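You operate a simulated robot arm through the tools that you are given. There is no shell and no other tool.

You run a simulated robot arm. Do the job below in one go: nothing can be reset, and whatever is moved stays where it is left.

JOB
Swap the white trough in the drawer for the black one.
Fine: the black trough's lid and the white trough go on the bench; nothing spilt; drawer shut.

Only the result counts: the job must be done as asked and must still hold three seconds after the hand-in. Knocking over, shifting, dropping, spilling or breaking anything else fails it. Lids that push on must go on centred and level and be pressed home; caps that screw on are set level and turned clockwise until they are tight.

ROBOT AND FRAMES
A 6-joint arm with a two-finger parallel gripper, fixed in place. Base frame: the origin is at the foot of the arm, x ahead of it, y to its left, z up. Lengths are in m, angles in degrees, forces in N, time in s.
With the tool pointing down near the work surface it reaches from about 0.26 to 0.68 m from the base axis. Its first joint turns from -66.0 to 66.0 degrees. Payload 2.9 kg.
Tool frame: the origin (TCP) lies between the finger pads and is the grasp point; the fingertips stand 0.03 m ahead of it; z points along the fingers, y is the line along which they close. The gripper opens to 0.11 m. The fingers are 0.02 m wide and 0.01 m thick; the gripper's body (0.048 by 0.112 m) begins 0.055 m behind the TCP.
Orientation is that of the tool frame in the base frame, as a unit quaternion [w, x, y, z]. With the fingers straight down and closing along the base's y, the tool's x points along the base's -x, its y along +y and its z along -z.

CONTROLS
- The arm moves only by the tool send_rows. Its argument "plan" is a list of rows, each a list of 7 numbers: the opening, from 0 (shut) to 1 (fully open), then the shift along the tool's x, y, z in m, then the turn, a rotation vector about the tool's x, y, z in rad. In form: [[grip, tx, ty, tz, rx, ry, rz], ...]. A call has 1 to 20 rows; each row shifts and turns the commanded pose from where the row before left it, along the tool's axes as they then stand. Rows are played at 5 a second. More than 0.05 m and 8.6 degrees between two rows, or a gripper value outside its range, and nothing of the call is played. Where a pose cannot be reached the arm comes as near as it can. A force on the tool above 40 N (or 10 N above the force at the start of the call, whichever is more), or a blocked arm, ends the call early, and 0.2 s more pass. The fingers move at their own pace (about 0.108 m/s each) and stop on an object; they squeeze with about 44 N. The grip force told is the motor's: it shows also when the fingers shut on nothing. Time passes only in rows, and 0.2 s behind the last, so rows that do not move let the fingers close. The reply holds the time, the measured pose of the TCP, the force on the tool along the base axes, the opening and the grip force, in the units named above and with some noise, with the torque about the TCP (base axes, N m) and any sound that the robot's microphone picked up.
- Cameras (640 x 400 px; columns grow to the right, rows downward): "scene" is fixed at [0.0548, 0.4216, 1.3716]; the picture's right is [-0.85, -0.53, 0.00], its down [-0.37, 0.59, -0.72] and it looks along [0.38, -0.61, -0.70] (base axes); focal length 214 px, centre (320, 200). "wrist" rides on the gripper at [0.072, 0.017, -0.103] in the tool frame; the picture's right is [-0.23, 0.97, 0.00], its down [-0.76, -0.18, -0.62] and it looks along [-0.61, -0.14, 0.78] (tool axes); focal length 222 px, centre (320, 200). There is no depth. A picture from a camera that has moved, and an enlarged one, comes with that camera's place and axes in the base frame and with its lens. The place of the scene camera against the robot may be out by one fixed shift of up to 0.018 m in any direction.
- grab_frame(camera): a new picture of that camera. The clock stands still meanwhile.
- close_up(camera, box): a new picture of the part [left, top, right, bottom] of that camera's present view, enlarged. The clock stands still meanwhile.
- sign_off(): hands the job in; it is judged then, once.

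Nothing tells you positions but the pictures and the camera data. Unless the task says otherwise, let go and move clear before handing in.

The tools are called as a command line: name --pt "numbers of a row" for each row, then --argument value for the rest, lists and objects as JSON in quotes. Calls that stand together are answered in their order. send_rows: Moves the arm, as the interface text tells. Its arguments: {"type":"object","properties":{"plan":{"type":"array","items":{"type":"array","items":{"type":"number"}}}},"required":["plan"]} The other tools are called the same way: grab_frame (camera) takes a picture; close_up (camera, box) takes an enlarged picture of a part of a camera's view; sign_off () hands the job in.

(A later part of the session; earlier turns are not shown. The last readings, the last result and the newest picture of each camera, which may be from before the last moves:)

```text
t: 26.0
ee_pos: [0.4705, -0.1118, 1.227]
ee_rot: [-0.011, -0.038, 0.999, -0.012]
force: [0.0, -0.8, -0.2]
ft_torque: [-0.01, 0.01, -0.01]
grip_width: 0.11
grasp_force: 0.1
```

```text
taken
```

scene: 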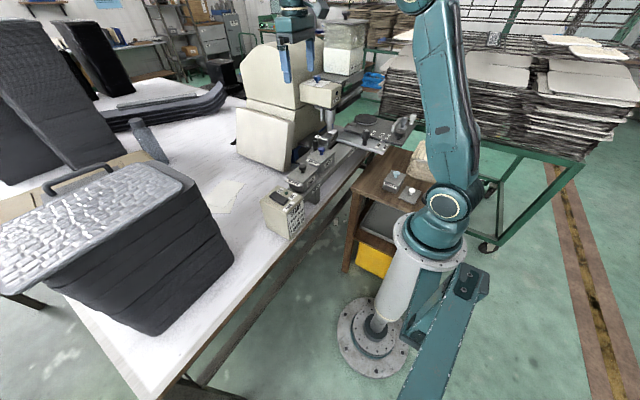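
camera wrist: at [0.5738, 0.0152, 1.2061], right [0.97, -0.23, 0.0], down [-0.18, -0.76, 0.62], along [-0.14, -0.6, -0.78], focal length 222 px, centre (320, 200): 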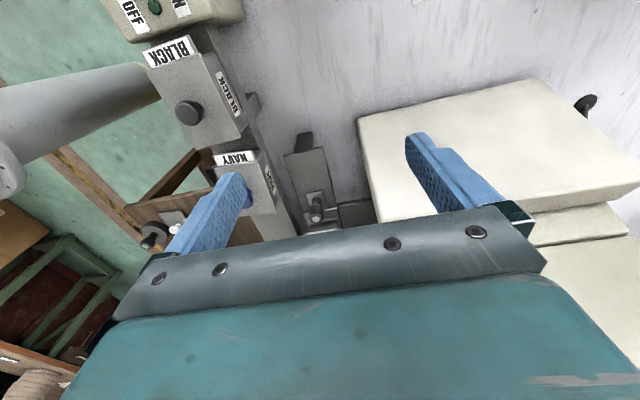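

The arm came back in with its elbow bent the normal way and the force is zero. I'll correct the slight tilt and test downward motion.

send_rows --pt "1 0 0 0 0 -0.022 0.076" --pt "1 0 0 0.03 0 0 0" --pt "1 0 0 0.03 0 0 0" --pt "1 0 0 0 0 0 0"

grab_frame --camera "scene"

```text
t: 27.0
ee_pos: [0.4788, -0.1135, 1.1785]
ee_rot: [-0.002, 0.001, 1.0, -0.01]
force: [0.5, 1.9, 0.4]
ft_torque: [0.05, 0.0, -0.02]
grip_width: 0.1099
grasp_force: 0.0
out of reach, approached as far as the arm can: row 3
```

```text
taken
```

scene: 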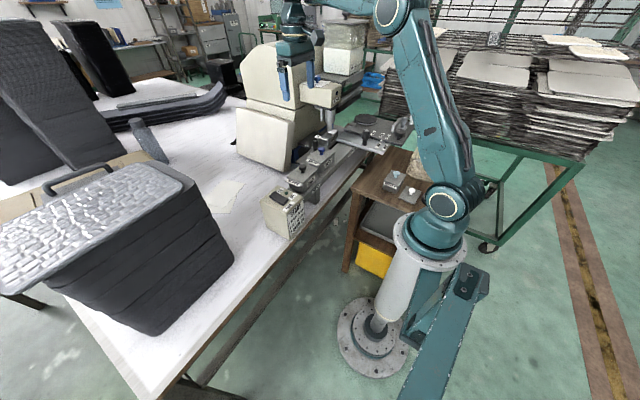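

It slid outward again at the limit, so it isn't back to normal yet. I'll probe by commanding inward and upward moves toward the starting region, where the arm moved freely.

send_rows --pt "1 0.03 0 0 0 0 0" --pt "1 0.03 0 0 0 0 0" --pt "1 0 0 0 0 0 0"

send_rows --pt "1 0.0 0 0 0 0.13 0" --pt "1 0 0 0 0 0.13 0" --pt "1 0 0 0 0 0 0"

grab_frame --camera "scene"

```text
t: 27.8
ee_pos: [0.4353, -0.1161, 1.2078]
ee_rot: [-0.002, 0.001, 1.0, -0.01]
force: [-0.2, -0.8, 0.3]
ft_torque: [0.02, 0.0, -0.04]
grip_width: 0.1103
grasp_force: 0.0
out of reach, approached as far as the arm can: row 1, 2
```

```text
t: 28.6
ee_pos: [0.4386, -0.1162, 1.2061]
ee_rot: [-0.102, 0.001, 0.995, -0.017]
force: [0.1, 0.1, 0.2]
ft_torque: [-0.03, -0.01, 0.0]
grip_width: 0.1099
grasp_force: 0.0
out of reach, approached as far as the arm can: row 1
```

```text
taken
```

scene: 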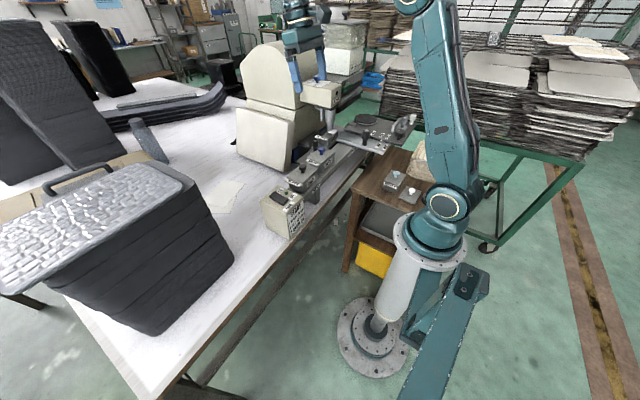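

I'll take close-ups of the arm itself to understand its posture.

close_up --camera "scene" --box '[220, 0, 500, 175]'

close_up --camera "scene" --box '[240, 0, 360, 75]'

```text
2.29 times, centred on (360, 88) of scene
camera zoom: at [0.0548, 0.4216, 1.3716], right [-0.85, -0.53, 0.0], down [-0.37, 0.59, -0.72], along [0.38, -0.61, -0.7], focal length 490 px, centre (229, 457)
```

zoom: 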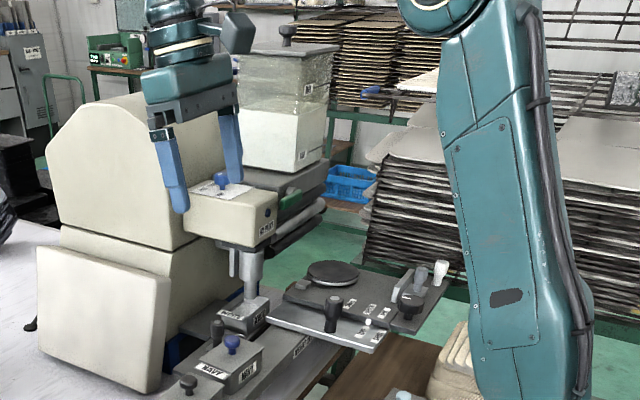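

```text
5.33 times, centred on (300, 38) of scene
camera zoom: at [0.0548, 0.4216, 1.3716], right [-0.85, -0.53, 0.0], down [-0.37, 0.59, -0.72], along [0.38, -0.61, -0.7], focal length 1144 px, centre (427, 1067)
```

zoom: 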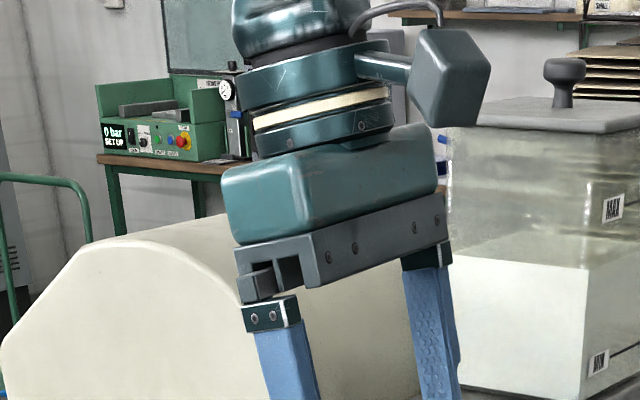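

I think the wrist flipped during the backward tilt and now can't fold below level. I'll try larger combined steps (down, inward, pitching forward) high above everything, so that the arm falls back to its normal posture.

send_rows --pt "1 0.03 0 0.035 0 -0.149 0" --pt "1 0 0 0 0 0 0"

send_rows --pt "1 0.03 0 0.035 0 -0.149 0" --pt "1 0 0 0 0 0 0"

send_rows --pt "1 0.03 0 0.035 0 -0.149 0" --pt "1 0 0 0 0 0 0"

grab_frame --camera "scene"

```text
t: 29.2
ee_pos: [0.4151, -0.122, 1.2023]
ee_rot: [-0.028, 0.002, 0.999, -0.015]
force: [-0.5, 0.1, -0.1]
ft_torque: [-0.01, -0.02, 0.01]
grip_width: 0.1098
grasp_force: 0.3
out of reach, approached as far as the arm can: row 1
```

```text
t: 29.8
ee_pos: [0.4188, -0.1133, 1.2283]
ee_rot: [0.023, 0.0, 1.0, 0.02]
force: [0.2, 0.3, 0.3]
ft_torque: [0.02, 0.01, 0.01]
grip_width: 0.1101
grasp_force: 0.0
out of reach, approached as far as the arm can: row 1
```

```text
t: 30.4
ee_pos: [0.4175, -0.1133, 1.2273]
ee_rot: [0.024, -0.001, 1.0, 0.019]
force: [-0.1, -0.5, -1.1]
ft_torque: [0.03, 0.05, -0.03]
grip_width: 0.1098
grasp_force: 0.0
out of reach, approached as far as the arm can: row 1
```

```text
taken
```

scene: 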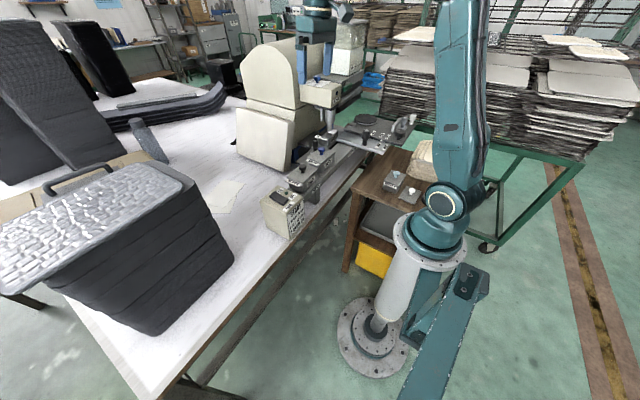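

The upper arm now looks like it did at the start. I'll test small vertical and inward moves again.

send_rows --pt "1 0.02 0 0 0 0 0" --pt "1 0 0 0 0 0 0"

send_rows --pt "1 0.03 0 0 0 0 0" --pt "1 0.03 0 0 0 0 0" --pt "1 0 0 0 0 0 0"

send_rows --pt "1 0 0 0.02 0 0 0" --pt "1 0 0 0 0 0 0"

```text
t: 31.0
ee_pos: [0.3992, -0.1139, 1.2306]
ee_rot: [0.021, 0.0, 1.0, 0.021]
force: [0.0, -0.9, 1.1]
ft_torque: [0.04, -0.01, 0.0]
grip_width: 0.11
grasp_force: 0.1
out of reach, approached as far as the arm can: row 1
```

```text
t: 31.8
ee_pos: [0.3472, -0.1124, 1.2463]
ee_rot: [0.021, -0.001, 1.0, 0.021]
force: [0.5, -0.6, -0.8]
ft_torque: [0.01, -0.01, -0.02]
grip_width: 0.1098
grasp_force: 0.0
out of reach, approached as far as the arm can: row 1, 2
```

```text
t: 32.4
ee_pos: [0.3532, -0.1129, 1.2458]
ee_rot: [0.021, 0.0, 1.0, 0.02]
force: [-0.1, 0.8, -0.2]
ft_torque: [0.0, -0.02, -0.01]
grip_width: 0.1098
grasp_force: 0.1
out of reach, approached as far as the arm can: row 1
```

Still on the limit. I'll look closely at the wrist to see how its joints are arranged.

close_up --camera "scene" --box '[260, 0, 380, 70]'

close_up --camera "scene" --box '[380, 0, 520, 240]'

grab_frame --camera "wrist"

```text
5.33 times, centred on (320, 35) of scene
camera zoom: at [0.0548, 0.4216, 1.3716], right [-0.85, -0.53, 0.0], down [-0.37, 0.59, -0.72], along [0.38, -0.61, -0.7], focal length 1144 px, centre (320, 1080)
```

zoom: 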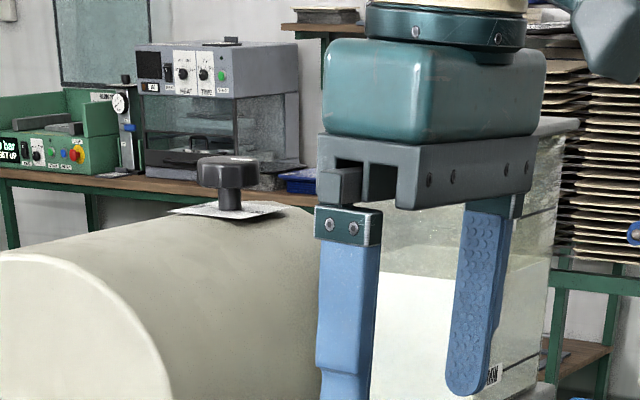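

```text
1.67 times, centred on (450, 120) of scene
camera zoom: at [0.0548, 0.4216, 1.3716], right [-0.85, -0.53, 0.0], down [-0.37, 0.59, -0.72], along [0.38, -0.61, -0.7], focal length 358 px, centre (103, 333)
```

zoom: 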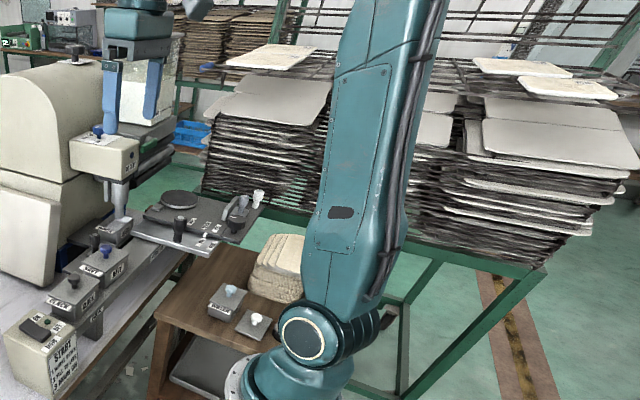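

```text
taken
camera wrist: at [0.276, -0.1007, 1.3457], right [0.23, 0.97, 0.05], down [0.73, -0.2, 0.65], along [0.64, -0.11, -0.76], focal length 222 px, centre (320, 200)
```

wrist: 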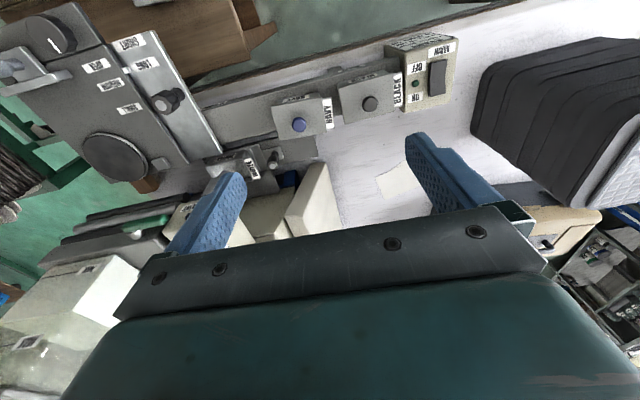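

To understand the wrist I'll move outward and slightly down, where it comes into the scene view, and zoom on it.

send_rows --pt "1 -0.04 0 0.0 0 0 0" --pt "1 -0.04 0 0.015 0 0 0" --pt "1 -0.04 0 0.025 0 0 0" --pt "1 -0.04 0 0.03 0 0 0" --pt "1 -0.035 0 0.03 0 0 0" --pt "1 -0.01 0 0.02 0 0 0" --pt "1 0 0 0 0 0 0"

close_up --camera "scene" --box '[220, 0, 420, 120]'

close_up --camera "scene" --box '[220, 0, 500, 240]'

```text
t: 34.0
ee_pos: [0.5494, -0.1232, 1.1248]
ee_rot: [0.023, 0.0, 1.0, 0.019]
force: [0.6, 0.1, 0.5]
ft_torque: [-0.04, 0.0, 0.0]
grip_width: 0.1103
grasp_force: 0.1
out of reach, approached as far as the arm can: row 1, 2
```

```text
3.20 times, centred on (320, 60) of scene
camera zoom: at [0.0548, 0.4216, 1.3716], right [-0.85, -0.53, 0.0], down [-0.37, 0.59, -0.72], along [0.38, -0.61, -0.7], focal length 686 px, centre (320, 648)
```

zoom: 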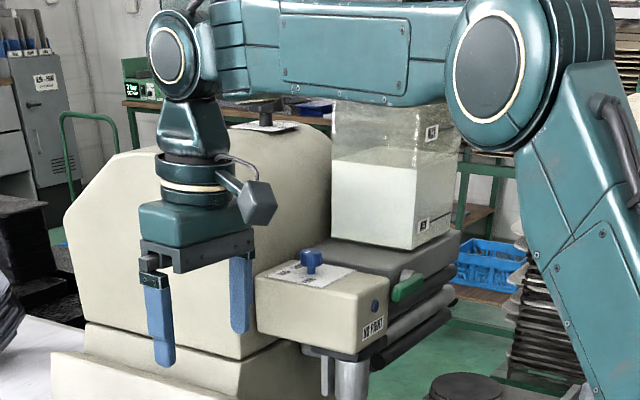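

```text
1.67 times, centred on (360, 120) of scene
camera zoom: at [0.0548, 0.4216, 1.3716], right [-0.85, -0.53, 0.0], down [-0.37, 0.59, -0.72], along [0.38, -0.61, -0.7], focal length 358 px, centre (253, 333)
```

zoom: 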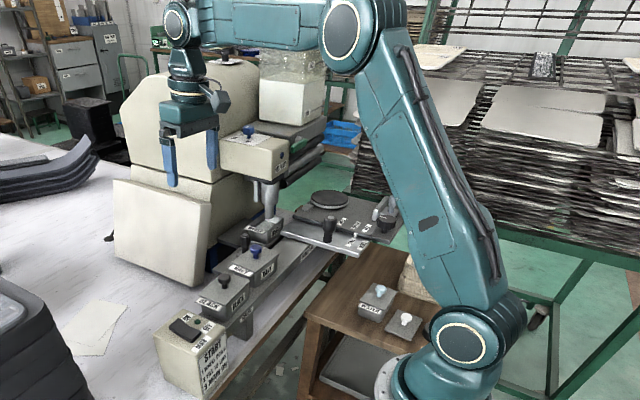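

The wrist looks like a roll–pitch–roll type. I'll make a sideways-tilt test in free air to see which joints move.

send_rows --pt "1 0.0 0.035 -0.03 0 0 0" --pt "1 0 0.035 -0.03 0 0 0" --pt "1 0 0 0 -0.14 0 0" --pt "1 0 0 0 -0.14 0 0" --pt "1 0 0 0 -0.14 0 0" --pt "1 0 0 0 -0.14 0 0" --pt "1 0 0 0 0 0 0"

close_up --camera "scene" --box '[220, 0, 420, 120]'

```text
t: 35.6
ee_pos: [0.5093, -0.0723, 1.1522]
ee_rot: [0.044, -0.006, 0.986, 0.158]
force: [-0.3, 0.1, 0.0]
ft_torque: [-0.01, 0.0, -0.02]
grip_width: 0.11
grasp_force: 0.0
out of reach, approached as far as the arm can: row 2, 3, 4, 5, 6
```

```text
3.20 times, centred on (320, 60) of scene
camera zoom: at [0.0548, 0.4216, 1.3716], right [-0.85, -0.53, 0.0], down [-0.37, 0.59, -0.72], along [0.38, -0.61, -0.7], focal length 686 px, centre (320, 648)
```

zoom: 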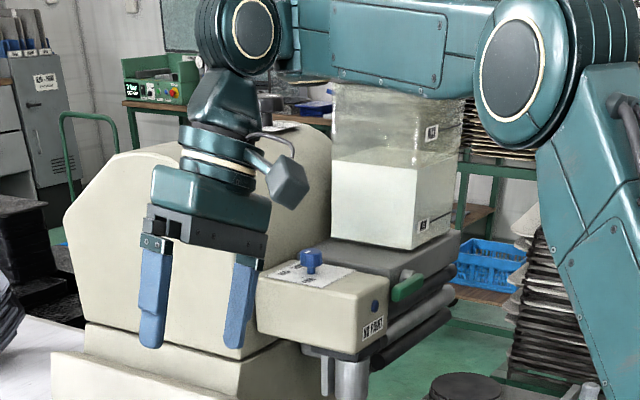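

Interesting: now it resists going up rather than down, so the wrist may already be back on its normal side. I'll undo the sideways tilt and test moving down.

send_rows --pt "1 0 0 0.03 0.14 0 0" --pt "1 0 0 0.03 0.14 0 0" --pt "1 0 0 0 0 0 0"

grab_frame --camera "scene"

```text
t: 36.4
ee_pos: [0.5153, -0.0554, 1.0949]
ee_rot: [0.042, -0.003, 0.999, 0.019]
force: [0.1, 0.2, -0.4]
ft_torque: [0.05, 0.0, -0.01]
grip_width: 0.11
grasp_force: 0.1
```

```text
taken
```

scene: 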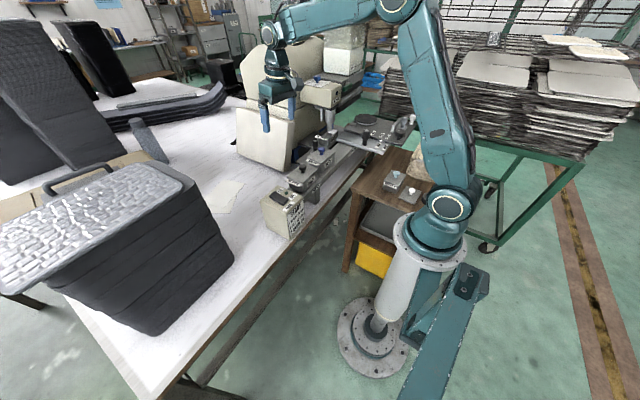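

The arm is back in its normal posture and moves down freely. I'll correct the small tilt, and from here on keep low and avoid backward tilts. Then I'll yaw 90° again over the bench.

send_rows --pt "1 0.01 0 0.03 0 0 0" --pt "1 0 0 0.02 0.038 0.084 0.004" --pt "1 0 0 0 0 0 0"

send_rows --pt "1 0 0 0 0 0 0.1309" --pt "1 0 0 0 0 0 0.1309" --pt "1 0 0 0 0 0 0.1309" --pt "1 0 0 0 0 0 0.1309" --pt "1 0 0 0 0 0 0.1309" --pt "1 0 0 0 0 0 0.1309" --pt "1 0 0 0 0 0 0.1309" --pt "1 0 0 0 0 0 0.1309" --pt "1 0 0 0 0 0 0.1309" --pt "1 0 0 0 0 0 0.1309" --pt "1 0 0 0 0 0 0.1309" --pt "1 0 0 0 0 0 0.1309" --pt "1 0 0 0 0 0 0"

grab_frame --camera "wrist"

```text
t: 37.2
ee_pos: [0.5098, -0.0523, 1.0443]
ee_rot: [0.001, 0.001, 1.0, -0.001]
force: [-0.2, -0.5, 0.5]
ft_torque: [0.01, 0.0, 0.01]
grip_width: 0.1099
grasp_force: 0.1
```

```text
t: 40.0
ee_pos: [0.5085, -0.0555, 1.0424]
ee_rot: [-0.001, 0.709, 0.706, 0.0]
force: [-0.5, -0.3, -0.1]
ft_torque: [0.0, -0.01, -0.01]
grip_width: 0.1103
grasp_force: 0.1
```

```text
taken
camera wrist: at [0.5251, 0.0168, 1.1456], right [0.97, -0.23, 0.0], down [-0.18, -0.76, 0.62], along [-0.14, -0.61, -0.78], focal length 222 px, centre (320, 200)
```

wrist: 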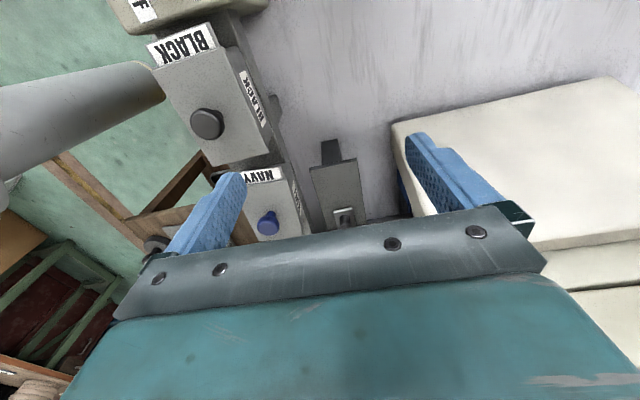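

Good, no limit flagged. Now I'll move to just before the drawer handle and look at it from close by.

send_rows --pt "1 -0.036 -0.001 0.01 0 0 0" --pt "1 -0.036 -0.001 0.01 0 0 0" --pt "1 -0.036 -0.001 0.01 0 0 0" --pt "1 -0.036 -0.001 0.012 0 0 0" --pt "1 0 0 0 0 0 0"

grab_frame --camera "wrist"

close_up --camera "wrist" --box '[220, 60, 440, 220]'

grab_frame --camera "scene"

```text
t: 41.2
ee_pos: [0.5031, -0.1981, 0.9973]
ee_rot: [0.001, 0.708, 0.706, 0.0]
force: [0.6, -0.4, 0.1]
ft_torque: [0.0, -0.02, -0.01]
grip_width: 0.1098
grasp_force: 0.0
```

```text
taken
camera wrist: at [0.5193, -0.1254, 1.1004], right [0.97, -0.23, 0.0], down [-0.18, -0.76, 0.62], along [-0.14, -0.61, -0.78], focal length 222 px, centre (320, 200)
```

wrist: 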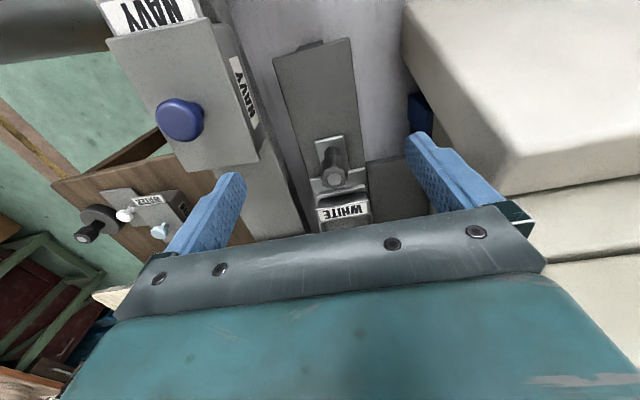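

```text
2.50 times, centred on (330, 140) of wrist
camera zoom: at [0.5193, -0.1254, 1.1004], right [0.97, -0.23, 0.0], down [-0.18, -0.76, 0.62], along [-0.14, -0.61, -0.78], focal length 555 px, centre (295, 350)
```

zoom: 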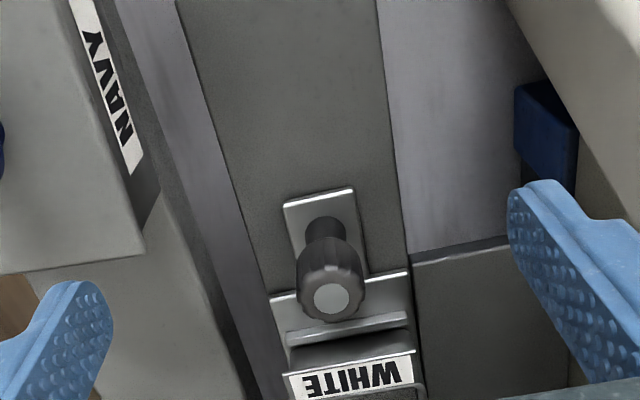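

```text
taken
```

scene: 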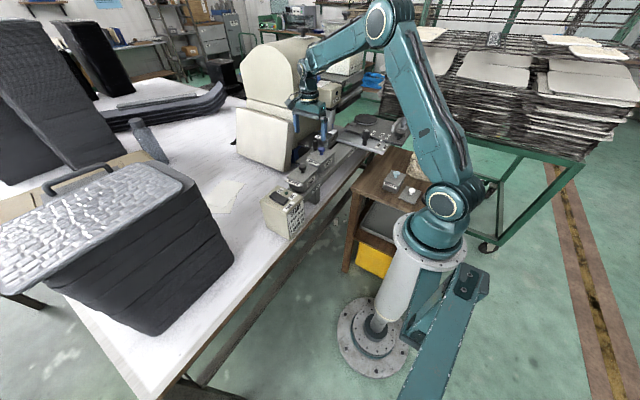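

The handle post's top is at (0.5075, -0.236, 0.933), with its plate around z≈0.88. I'll narrow the fingers, lean the tool slightly so the wrist stays clear of the machine head, and line up above the handle.

send_rows --pt "0.45 0 0 0 0 -0.075 0" --pt "0.45 0 0 0 0 -0.075 0" --pt "0.45 -0.0188 0.0022 0.0029 0 0 0" --pt "0.45 -0.0188 0.0023 0.0028 0 0 0" --pt "0.45 0 0 0 0 0 0"

close_up --camera "wrist" --box '[220, 90, 440, 230]'

close_up --camera "scene" --box '[270, 50, 390, 170]'

```text
t: 42.4
ee_pos: [0.5084, -0.2365, 1.0023]
ee_rot: [0.053, 0.706, 0.704, -0.053]
force: [0.9, -0.9, -0.2]
ft_torque: [0.0, -0.02, 0.06]
grip_width: 0.0495
grasp_force: 0.1
```

```text
2.86 times, centred on (330, 160) of wrist
camera zoom: at [0.5248, -0.1491, 1.093], right [0.97, -0.23, 0.03], down [-0.18, -0.66, 0.73], along [-0.14, -0.72, -0.68], focal length 635 px, centre (291, 314)
```

zoom: 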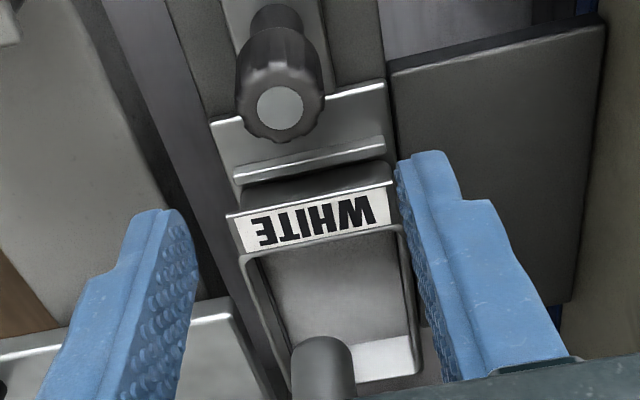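

```text
3.33 times, centred on (330, 110) of scene
camera zoom: at [0.0548, 0.4216, 1.3716], right [-0.85, -0.53, 0.0], down [-0.37, 0.59, -0.72], along [0.38, -0.61, -0.7], focal length 715 px, centre (287, 500)
```

zoom: 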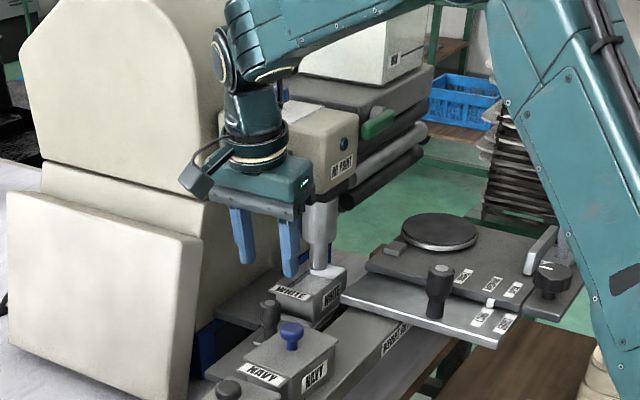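

The fingers are centred over the handle post. I'll descend around it.

send_rows --pt "0.45 0.0025 -0.0002 0.0166 0 0 0" --pt "0.45 0.0025 -0.0002 0.0166 0 0 0" --pt "0.45 0.0025 -0.0002 0.0166 0 0 0" --pt "0.45 0.0025 -0.0002 0.0166 0 0 0" --pt "0.45 0.0025 -0.0002 0.0166 0 0 0" --pt "0.45 0 0 0 0 0 0"

close_up --camera "wrist" --box '[220, 90, 440, 230]'

close_up --camera "scene" --box '[270, 50, 390, 170]'

```text
t: 43.8
ee_pos: [0.5078, -0.2366, 0.9155]
ee_rot: [0.053, 0.706, 0.704, -0.053]
force: [-0.9, -0.4, 0.4]
ft_torque: [0.0, 0.0, 0.01]
grip_width: 0.0495
grasp_force: 0.1
```

```text
2.86 times, centred on (330, 160) of wrist
camera zoom: at [0.5236, -0.1501, 1.0074], right [0.97, -0.23, 0.03], down [-0.18, -0.66, 0.73], along [-0.14, -0.72, -0.68], focal length 635 px, centre (291, 314)
```

zoom: 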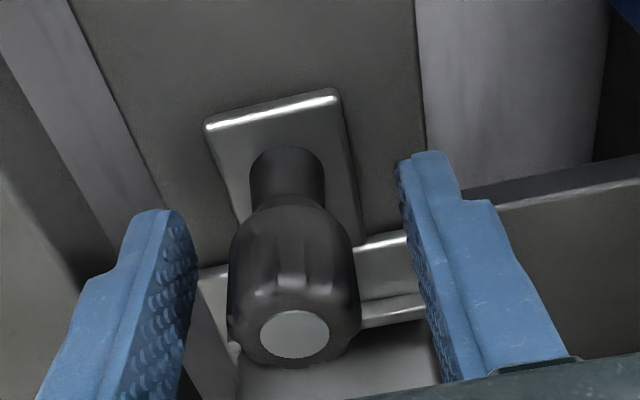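

```text
3.33 times, centred on (330, 110) of scene
camera zoom: at [0.0548, 0.4216, 1.3716], right [-0.85, -0.53, 0.0], down [-0.37, 0.59, -0.72], along [0.38, -0.61, -0.7], focal length 715 px, centre (287, 500)
```

zoom: 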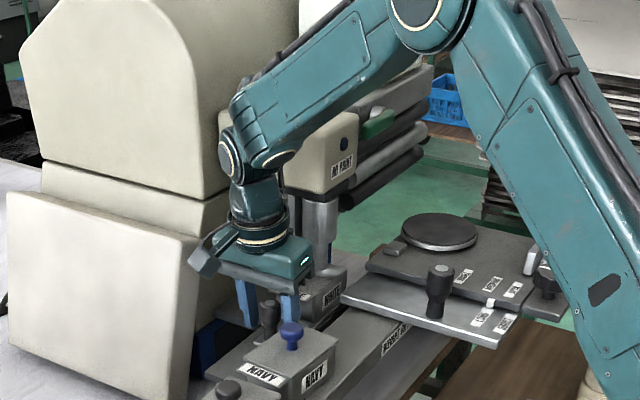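

The handle post is squarely between the fingers with no contact force. I'll close on it.

send_rows --pt "0.1 0 0 0 0 0 0" --pt "0.1 0 0 0 0 0 0" --pt "0.1 0 0 0 0 0 0"

```text
t: 44.6
ee_pos: [0.5064, -0.2369, 0.9167]
ee_rot: [0.053, 0.706, 0.704, -0.053]
force: [0.5, -0.1, -2.0]
ft_torque: [-0.19, -0.01, 0.0]
grip_width: 0.0252
grasp_force: 44.2
```

Gripped at 25 mm width. Now I'll pull the drawer slowly toward +y, watching the force.

send_rows --pt "0.1 0.00989 0 -0.0015 0 0 0" --pt "0.1 0.00989 0 -0.0015 0 0 0" --pt "0.1 0 0 0 0 0 0"

close_up --camera "scene" --box '[290, 90, 370, 170]'

```text
t: 45.4
ee_pos: [0.5079, -0.2158, 0.9162]
ee_rot: [0.052, 0.707, 0.703, -0.055]
force: [-13.0, -0.1, -3.7]
ft_torque: [-0.86, 0.14, -0.07]
grip_width: 0.0253
grasp_force: 44.9
```

```text
5.00 times, centred on (330, 130) of scene
camera zoom: at [0.0545, 0.4216, 1.3716], right [-0.85, -0.53, 0.0], down [-0.37, 0.59, -0.72], along [0.38, -0.61, -0.7], focal length 1072 px, centre (270, 550)
```

zoom: 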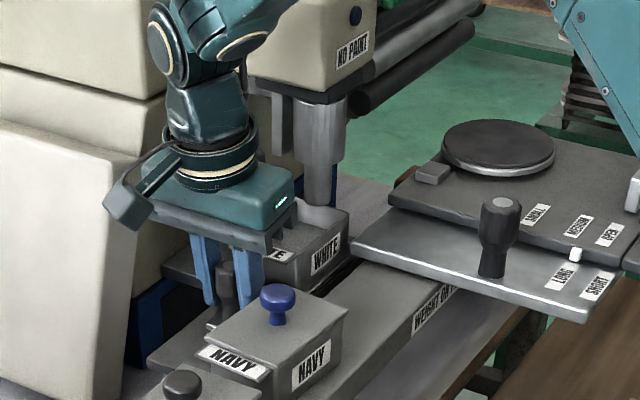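

The drawer moved 2 cm with the trough riding along and clearing the wheel, but there is a 13 N side force along -x. I'll continue, easing slightly toward -x to see if that relieves it.

send_rows --pt "0.1 0 -0.001 0 0 0 0" --pt "0.1 0 0 0 0 0 0"

send_rows --pt "0.1 0.00989 -0.0005 -0.0015 0 0 0" --pt "0.1 0 0 0 0 0 0"

```text
t: 46.0
ee_pos: [0.5071, -0.2149, 0.9163]
ee_rot: [0.053, 0.706, 0.704, -0.053]
force: [-6.0, 0.2, -8.9]
ft_torque: [-0.02, 0.05, -0.12]
grip_width: 0.0253
grasp_force: 44.8
```

```text
t: 46.6
ee_pos: [0.5069, -0.206, 0.9177]
ee_rot: [0.053, 0.705, 0.705, -0.052]
force: [0.6, -0.6, -4.0]
ft_torque: [1.02, 0.01, 0.0]
grip_width: 0.0253
grasp_force: 44.9
```

The side force is gone. I'll keep pulling.

send_rows --pt "0.1 0.00989 0 -0.0015 0 0 0" --pt "0.1 0.00989 0 -0.0015 0 0 0" --pt "0.1 0.00989 0 -0.0015 0 0 0" --pt "0.1 0 0 0 0 0 0"

close_up --camera "scene" --box '[290, 90, 370, 170]'

```text
t: 47.6
ee_pos: [0.507, -0.176, 0.9179]
ee_rot: [0.053, 0.706, 0.704, -0.053]
force: [5.8, 0.0, -23.1]
ft_torque: [-0.73, -0.05, -0.06]
grip_width: 0.0252
grasp_force: 44.6
```

```text
5.00 times, centred on (330, 130) of scene
camera zoom: at [0.0553, 0.4215, 1.3716], right [-0.85, -0.53, 0.0], down [-0.37, 0.59, -0.72], along [0.38, -0.61, -0.7], focal length 1072 px, centre (270, 550)
```

zoom: 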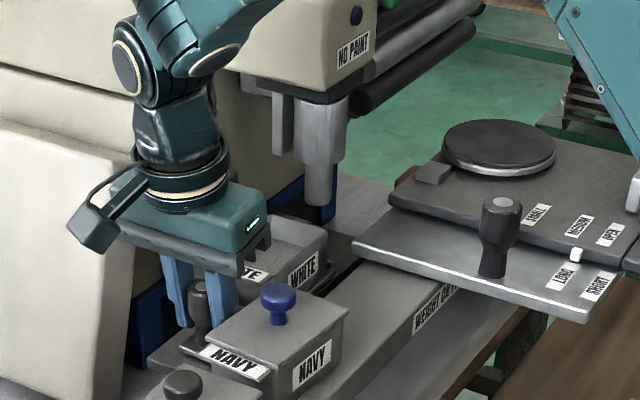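

There's a growing downward pull, so I'll ease the tool down a little, then continue.

send_rows --pt "0.1 0.0002 0.0003 0.0015 0 0 0" --pt "0.1 0 0 0 0 0 0"

send_rows --pt "0.1 0.00989 0 -0.0012 0 0 0" --pt "0.1 0 0 0 0 0 0"

```text
t: 48.2
ee_pos: [0.5066, -0.1766, 0.9167]
ee_rot: [0.053, 0.706, 0.704, -0.054]
force: [8.2, 0.2, -18.9]
ft_torque: [0.36, -0.06, 0.02]
grip_width: 0.0254
grasp_force: 45.1
```

```text
t: 48.8
ee_pos: [0.5072, -0.167, 0.9167]
ee_rot: [0.054, 0.706, 0.704, -0.053]
force: [13.3, -0.4, -17.2]
ft_torque: [0.39, -0.04, 0.06]
grip_width: 0.0252
grasp_force: 44.6
```

I'll trim both sideways and downward offsets to relieve the side loads.

send_rows --pt "0.1 0.0004 0.0015 0.003 0 0 0" --pt "0.1 0 0 0 0 0 0"

close_up --camera "wrist" --box '[180, 60, 460, 230]'

```text
t: 49.4
ee_pos: [0.5065, -0.1677, 0.9163]
ee_rot: [0.055, 0.708, 0.702, -0.055]
force: [-16.1, 0.9, 30.3]
ft_torque: [0.02, 0.19, -0.04]
grip_width: 0.0251
grasp_force: 45.3
```

```text
2.29 times, centred on (320, 145) of wrist
camera zoom: at [0.5238, -0.0815, 1.0074], right [0.97, -0.23, 0.04], down [-0.18, -0.66, 0.73], along [-0.15, -0.72, -0.68], focal length 508 px, centre (320, 326)
```

zoom: 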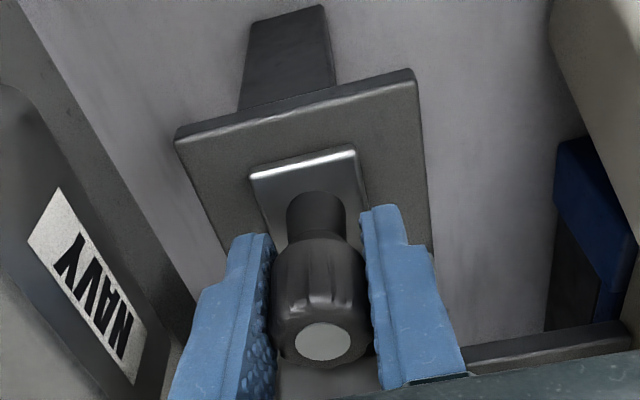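

The arm is stiff, so tiny trims suffice. I'll back off about half and continue pulling in short steps.

send_rows --pt "0.1 -0.0003 -0.0008 -0.0018 0 0 0" --pt "0.1 0.00989 0 -0.0015 0 0 0" --pt "0.1 0 0 0 0 0 0"

```text
t: 50.2
ee_pos: [0.5071, -0.1579, 0.9164]
ee_rot: [0.053, 0.707, 0.703, -0.053]
force: [-10.1, -0.7, 30.6]
ft_torque: [-0.22, 0.1, -0.07]
grip_width: 0.0252
grasp_force: 45.2
```

send_rows --pt "0.1 -0.0003 -0.0004 -0.0018 0 0 0" --pt "0.1 0 0 0 0 0 0"

close_up --camera "scene" --box '[290, 90, 370, 170]'

```text
t: 50.8
ee_pos: [0.508, -0.1569, 0.9161]
ee_rot: [0.054, 0.706, 0.704, -0.052]
force: [0.5, 0.7, 14.3]
ft_torque: [-0.85, -0.1, -0.08]
grip_width: 0.0251
grasp_force: 45.3
```

```text
5.00 times, centred on (330, 130) of scene
camera zoom: at [0.0546, 0.4217, 1.3716], right [-0.85, -0.53, 0.0], down [-0.37, 0.59, -0.72], along [0.38, -0.61, -0.7], focal length 1072 px, centre (270, 550)
```

zoom: 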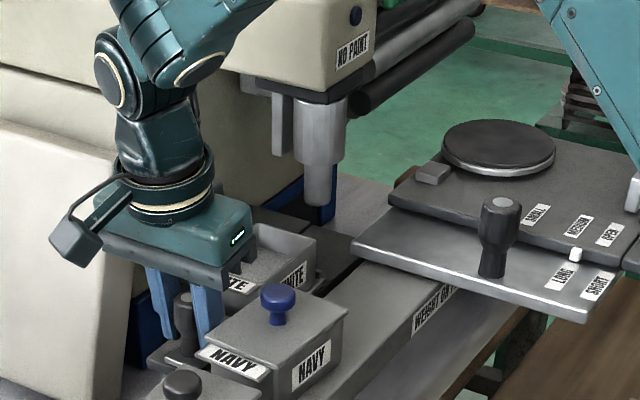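

The trough has cleared the wheel. I'll keep opening until there's comfortable room from the machine head.

send_rows --pt "0.1 0.00989 0 -0.0017 0 0 0" --pt "0.1 0 0 0 0 0 0"

send_rows --pt "0.1 0.00989 0 -0.0015 0 0 0" --pt "0.1 0 0 0 0 0 0"

```text
t: 51.4
ee_pos: [0.5063, -0.1476, 0.9155]
ee_rot: [0.052, 0.706, 0.704, -0.053]
force: [2.1, 0.1, 7.9]
ft_torque: [-0.66, -0.04, 0.12]
grip_width: 0.0251
grasp_force: 44.9
```

```text
t: 52.0
ee_pos: [0.5074, -0.1369, 0.916]
ee_rot: [0.053, 0.705, 0.705, -0.054]
force: [7.1, -0.1, 3.3]
ft_torque: [0.16, -0.07, -0.1]
grip_width: 0.025
grasp_force: 45.0
```

The drawer is open about 10 cm, enough for the trough to be clear of the wheel and head. I'll release the handle, rise straight up, and look.

send_rows --pt "0.42 0 0 0 0 0 0" --pt "0.42 0 0 0 0 0 0" --pt "0.42 -0.0045 0 -0.0297 0 0 0" --pt "0.42 -0.0045 0 -0.0297 0 0 0" --pt "0.42 -0.0045 0 -0.0297 0 0 0" --pt "0.42 0 0 0 0 0 0"

grab_frame --camera "wrist"

close_up --camera "scene" --box '[290, 90, 370, 170]'

```text
t: 53.4
ee_pos: [0.5075, -0.1378, 1.0036]
ee_rot: [0.053, 0.706, 0.704, -0.054]
force: [-0.3, 0.1, -0.6]
ft_torque: [-0.01, 0.01, 0.02]
grip_width: 0.0461
grasp_force: 0.1
```

```text
taken
camera wrist: at [0.524, -0.0504, 1.0952], right [0.97, -0.23, 0.03], down [-0.18, -0.66, 0.73], along [-0.14, -0.72, -0.68], focal length 222 px, centre (320, 200)
```

wrist: 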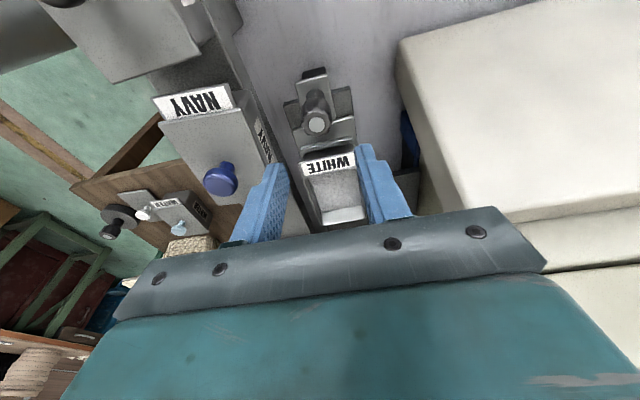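

```text
5.00 times, centred on (330, 130) of scene
camera zoom: at [0.0548, 0.4216, 1.3716], right [-0.85, -0.53, 0.0], down [-0.37, 0.59, -0.72], along [0.38, -0.61, -0.7], focal length 1072 px, centre (270, 550)
```

zoom: 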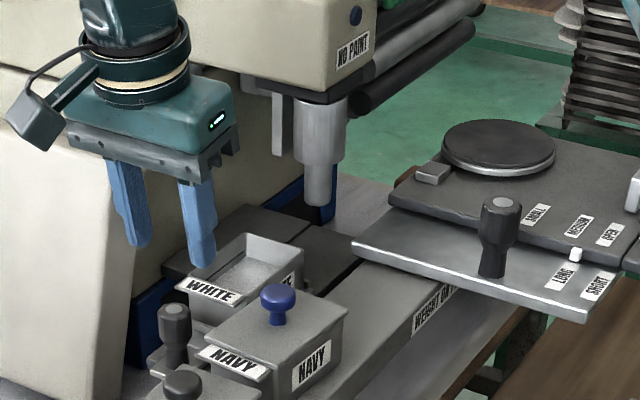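

The drawer is open and the white trough sits clear in it. I'll zoom to measure the trough, its contents and its surroundings.

close_up --camera "wrist" --box '[260, 60, 400, 230]'

close_up --camera "scene" --box '[308, 125, 358, 165]'

```text
2.35 times, centred on (330, 145) of wrist
camera zoom: at [0.524, -0.0504, 1.0952], right [0.97, -0.23, 0.03], down [-0.18, -0.66, 0.73], along [-0.14, -0.72, -0.68], focal length 523 px, centre (296, 329)
```

zoom: 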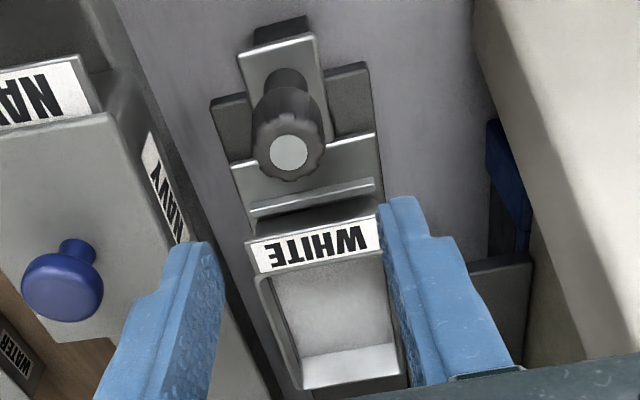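

```text
10.00 times, centred on (333, 145) of scene
camera zoom: at [0.0548, 0.4216, 1.3716], right [-0.85, -0.53, 0.0], down [-0.37, 0.59, -0.72], along [0.38, -0.61, -0.7], focal length 2145 px, centre (190, 750)
```

zoom: 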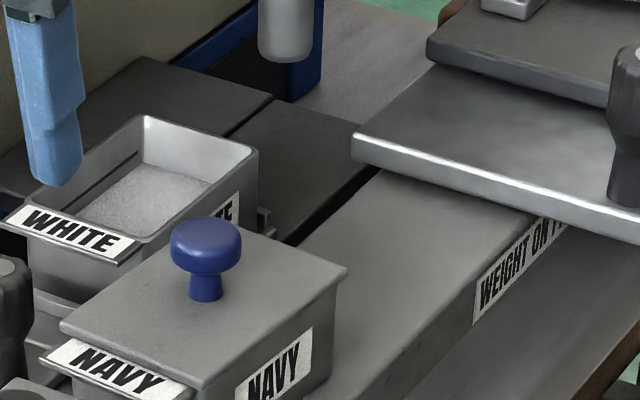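

The white trough measures about 58 × 90 mm, centred at (0.507, -0.243) with its rim at z≈0.917. I'll move over it with the fingers opened enough to straddle its x-sides.

send_rows --pt "0.7 -0.0346 0 0.0052 0 0 0" --pt "0.7 -0.0346 0 0.0052 0 0 0" --pt "0.7 -0.0346 0 0.0053 0 0 0" --pt "0.7 0 0 0 0 0 0"

grab_frame --camera "wrist"

close_up --camera "scene" --box '[290, 90, 370, 170]'

```text
t: 54.4
ee_pos: [0.5077, -0.244, 1.0033]
ee_rot: [0.053, 0.706, 0.704, -0.053]
force: [0.3, 0.1, -0.1]
ft_torque: [-0.01, -0.04, 0.01]
grip_width: 0.0771
grasp_force: 0.1
```

```text
taken
camera wrist: at [0.5237, -0.156, 1.0939], right [0.97, -0.23, 0.03], down [-0.18, -0.66, 0.73], along [-0.14, -0.72, -0.68], focal length 222 px, centre (320, 200)
```

wrist: 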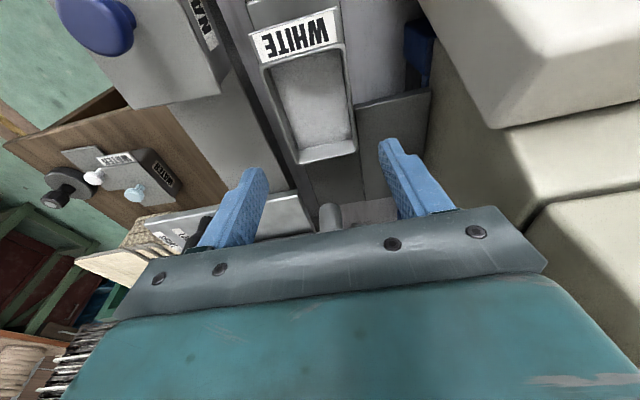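

```text
5.00 times, centred on (330, 130) of scene
camera zoom: at [0.0548, 0.4216, 1.3716], right [-0.85, -0.53, 0.0], down [-0.37, 0.59, -0.72], along [0.38, -0.61, -0.7], focal length 1072 px, centre (270, 550)
```

zoom: 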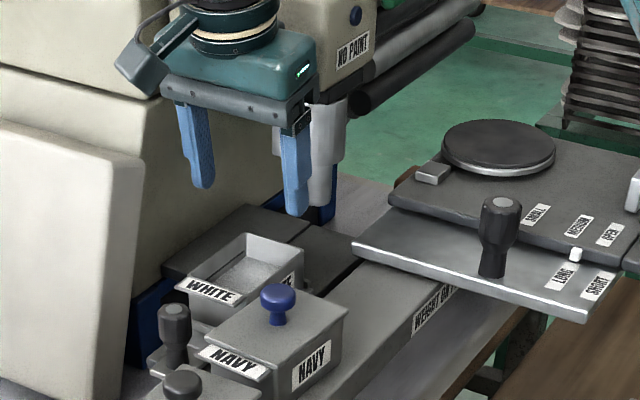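

close_up --camera "wrist" --box '[230, 0, 450, 200]'

```text
2.00 times, centred on (340, 100) of wrist
camera zoom: at [0.5237, -0.156, 1.0939], right [0.97, -0.23, 0.03], down [-0.18, -0.66, 0.73], along [-0.14, -0.72, -0.68], focal length 444 px, centre (280, 400)
```

zoom: 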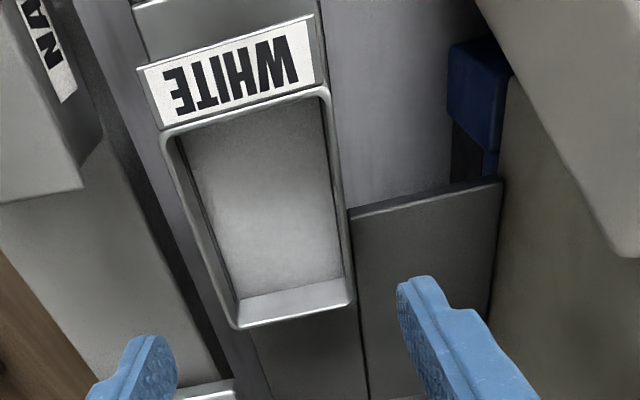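

The fingers are aligned with the trough's sides. I'll descend part way and check clearance on both sides.

send_rows --pt "0.7 0.0036 -0.0003 0.0195 0 0 0" --pt "0.7 0.0036 -0.0003 0.0195 0 0 0" --pt "0.7 0.0036 0 0.0195 0 0 0" --pt "0.7 0 0 0 0 0 0"

grab_frame --camera "wrist"

close_up --camera "scene" --box '[300, 110, 360, 165]'

```text
t: 55.4
ee_pos: [0.5067, -0.2409, 0.9473]
ee_rot: [0.053, 0.706, 0.704, -0.052]
force: [0.8, -0.7, -0.2]
ft_torque: [0.01, -0.01, 0.02]
grip_width: 0.077
grasp_force: 0.1
```

```text
taken
camera wrist: at [0.5231, -0.1536, 1.0381], right [0.97, -0.23, 0.03], down [-0.18, -0.66, 0.73], along [-0.14, -0.72, -0.68], focal length 222 px, centre (320, 200)
```

wrist: 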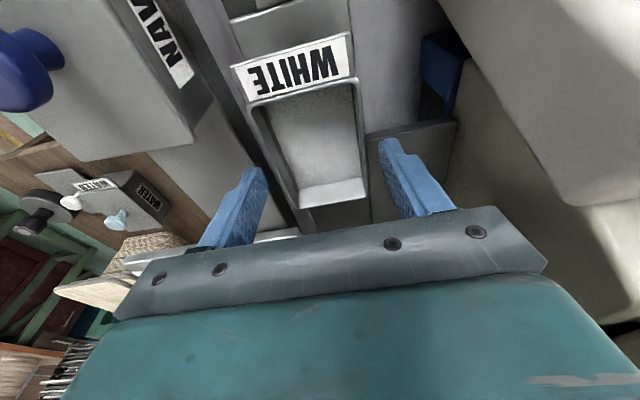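

```text
7.27 times, centred on (330, 138) of scene
camera zoom: at [0.0548, 0.4216, 1.3716], right [-0.85, -0.53, 0.0], down [-0.37, 0.59, -0.72], along [0.38, -0.61, -0.7], focal length 1560 px, centre (247, 654)
```

zoom: 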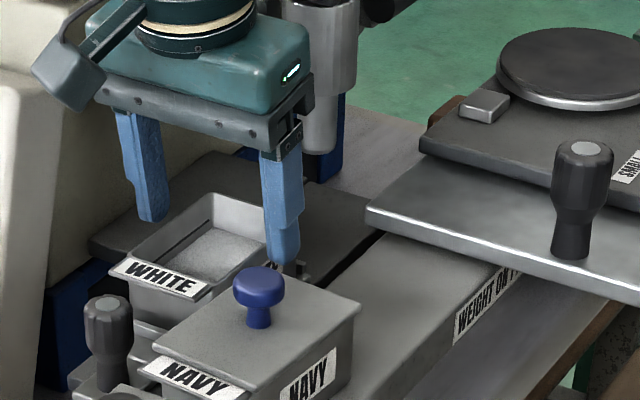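

Both fingers clear the trough sides. I'll descend to grasp depth.

send_rows --pt "0.7 0.003 0 0.0195 0 0 0" --pt "0.7 0.0028 0 0.019 0 0 0" --pt "0.7 0 0 0 0 0 0"

close_up --camera "wrist" --box '[200, 0, 480, 230]'

close_up --camera "scene" --box '[300, 110, 360, 165]'

```text
t: 56.2
ee_pos: [0.507, -0.2389, 0.9093]
ee_rot: [0.052, 0.706, 0.704, -0.053]
force: [0.2, -0.7, 0.0]
ft_torque: [0.01, 0.01, 0.0]
grip_width: 0.077
grasp_force: 0.1
```

```text
1.74 times, centred on (340, 115) of wrist
camera zoom: at [0.5226, -0.1519, 0.999], right [0.97, -0.23, 0.03], down [-0.18, -0.66, 0.73], along [-0.14, -0.72, -0.68], focal length 386 px, centre (285, 348)
```

zoom: 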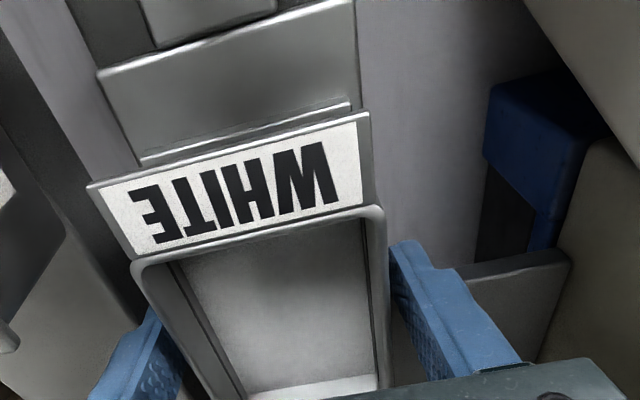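

```text
7.27 times, centred on (330, 138) of scene
camera zoom: at [0.0548, 0.4216, 1.3716], right [-0.85, -0.53, 0.0], down [-0.37, 0.59, -0.72], along [0.38, -0.61, -0.7], focal length 1560 px, centre (247, 654)
```

zoom: 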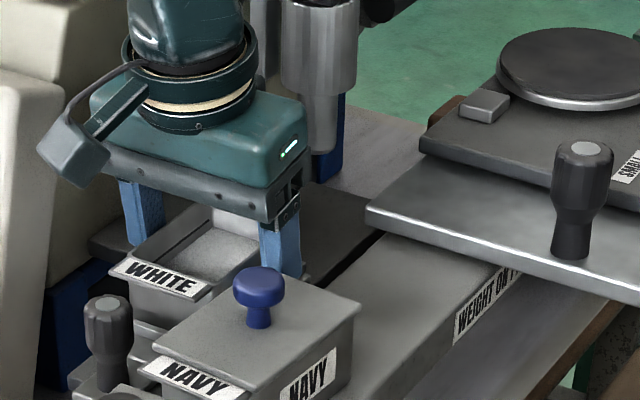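

No contact so far and the fingers straddle the trough evenly. I'll close on it.

send_rows --pt "0.3 0 0 0 0 0 0" --pt "0.3 0 0 0 0 0 0" --pt "0.3 0 0 0 0 0 0"

close_up --camera "scene" --box '[300, 110, 360, 165]'

```text
t: 57.0
ee_pos: [0.5067, -0.2389, 0.9085]
ee_rot: [0.054, 0.706, 0.704, -0.053]
force: [8.6, 0.3, -5.0]
ft_torque: [-0.4, -0.65, 0.53]
grip_width: 0.0671
grasp_force: 44.7
```

```text
7.27 times, centred on (330, 138) of scene
camera zoom: at [0.055, 0.4216, 1.3716], right [-0.85, -0.53, 0.0], down [-0.37, 0.59, -0.72], along [0.38, -0.61, -0.7], focal length 1560 px, centre (247, 654)
```

zoom: 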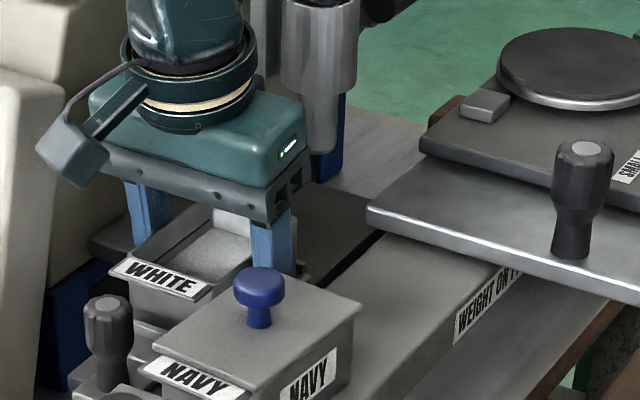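

The width of 67 mm is more than the trough's 58 mm, so the tips probably caught the tray's side walls. I'll open, rise about 12 mm, and try again higher.

send_rows --pt "0.7 0 0 0 0 0 0" --pt "0.7 0 0 0 0 0 0" --pt "0.7 -0.0018 0 -0.012 0 0 0" --pt "0.7 0 0 0 0 0 0"

send_rows --pt "0.3 0 0 0 0 0 0" --pt "0.3 0 0 0 0 0 0" --pt "0.3 0 0 0 0 0 0"

```text
t: 58.0
ee_pos: [0.5059, -0.24, 0.9212]
ee_rot: [0.053, 0.706, 0.704, -0.053]
force: [-0.6, 0.0, 0.4]
ft_torque: [0.0, 0.0, 0.01]
grip_width: 0.0768
grasp_force: 0.0
```

```text
t: 58.8
ee_pos: [0.5057, -0.24, 0.9203]
ee_rot: [0.053, 0.706, 0.704, -0.053]
force: [0.5, -0.4, 0.7]
ft_torque: [0.03, -0.07, 0.03]
grip_width: 0.0617
grasp_force: 44.0
```

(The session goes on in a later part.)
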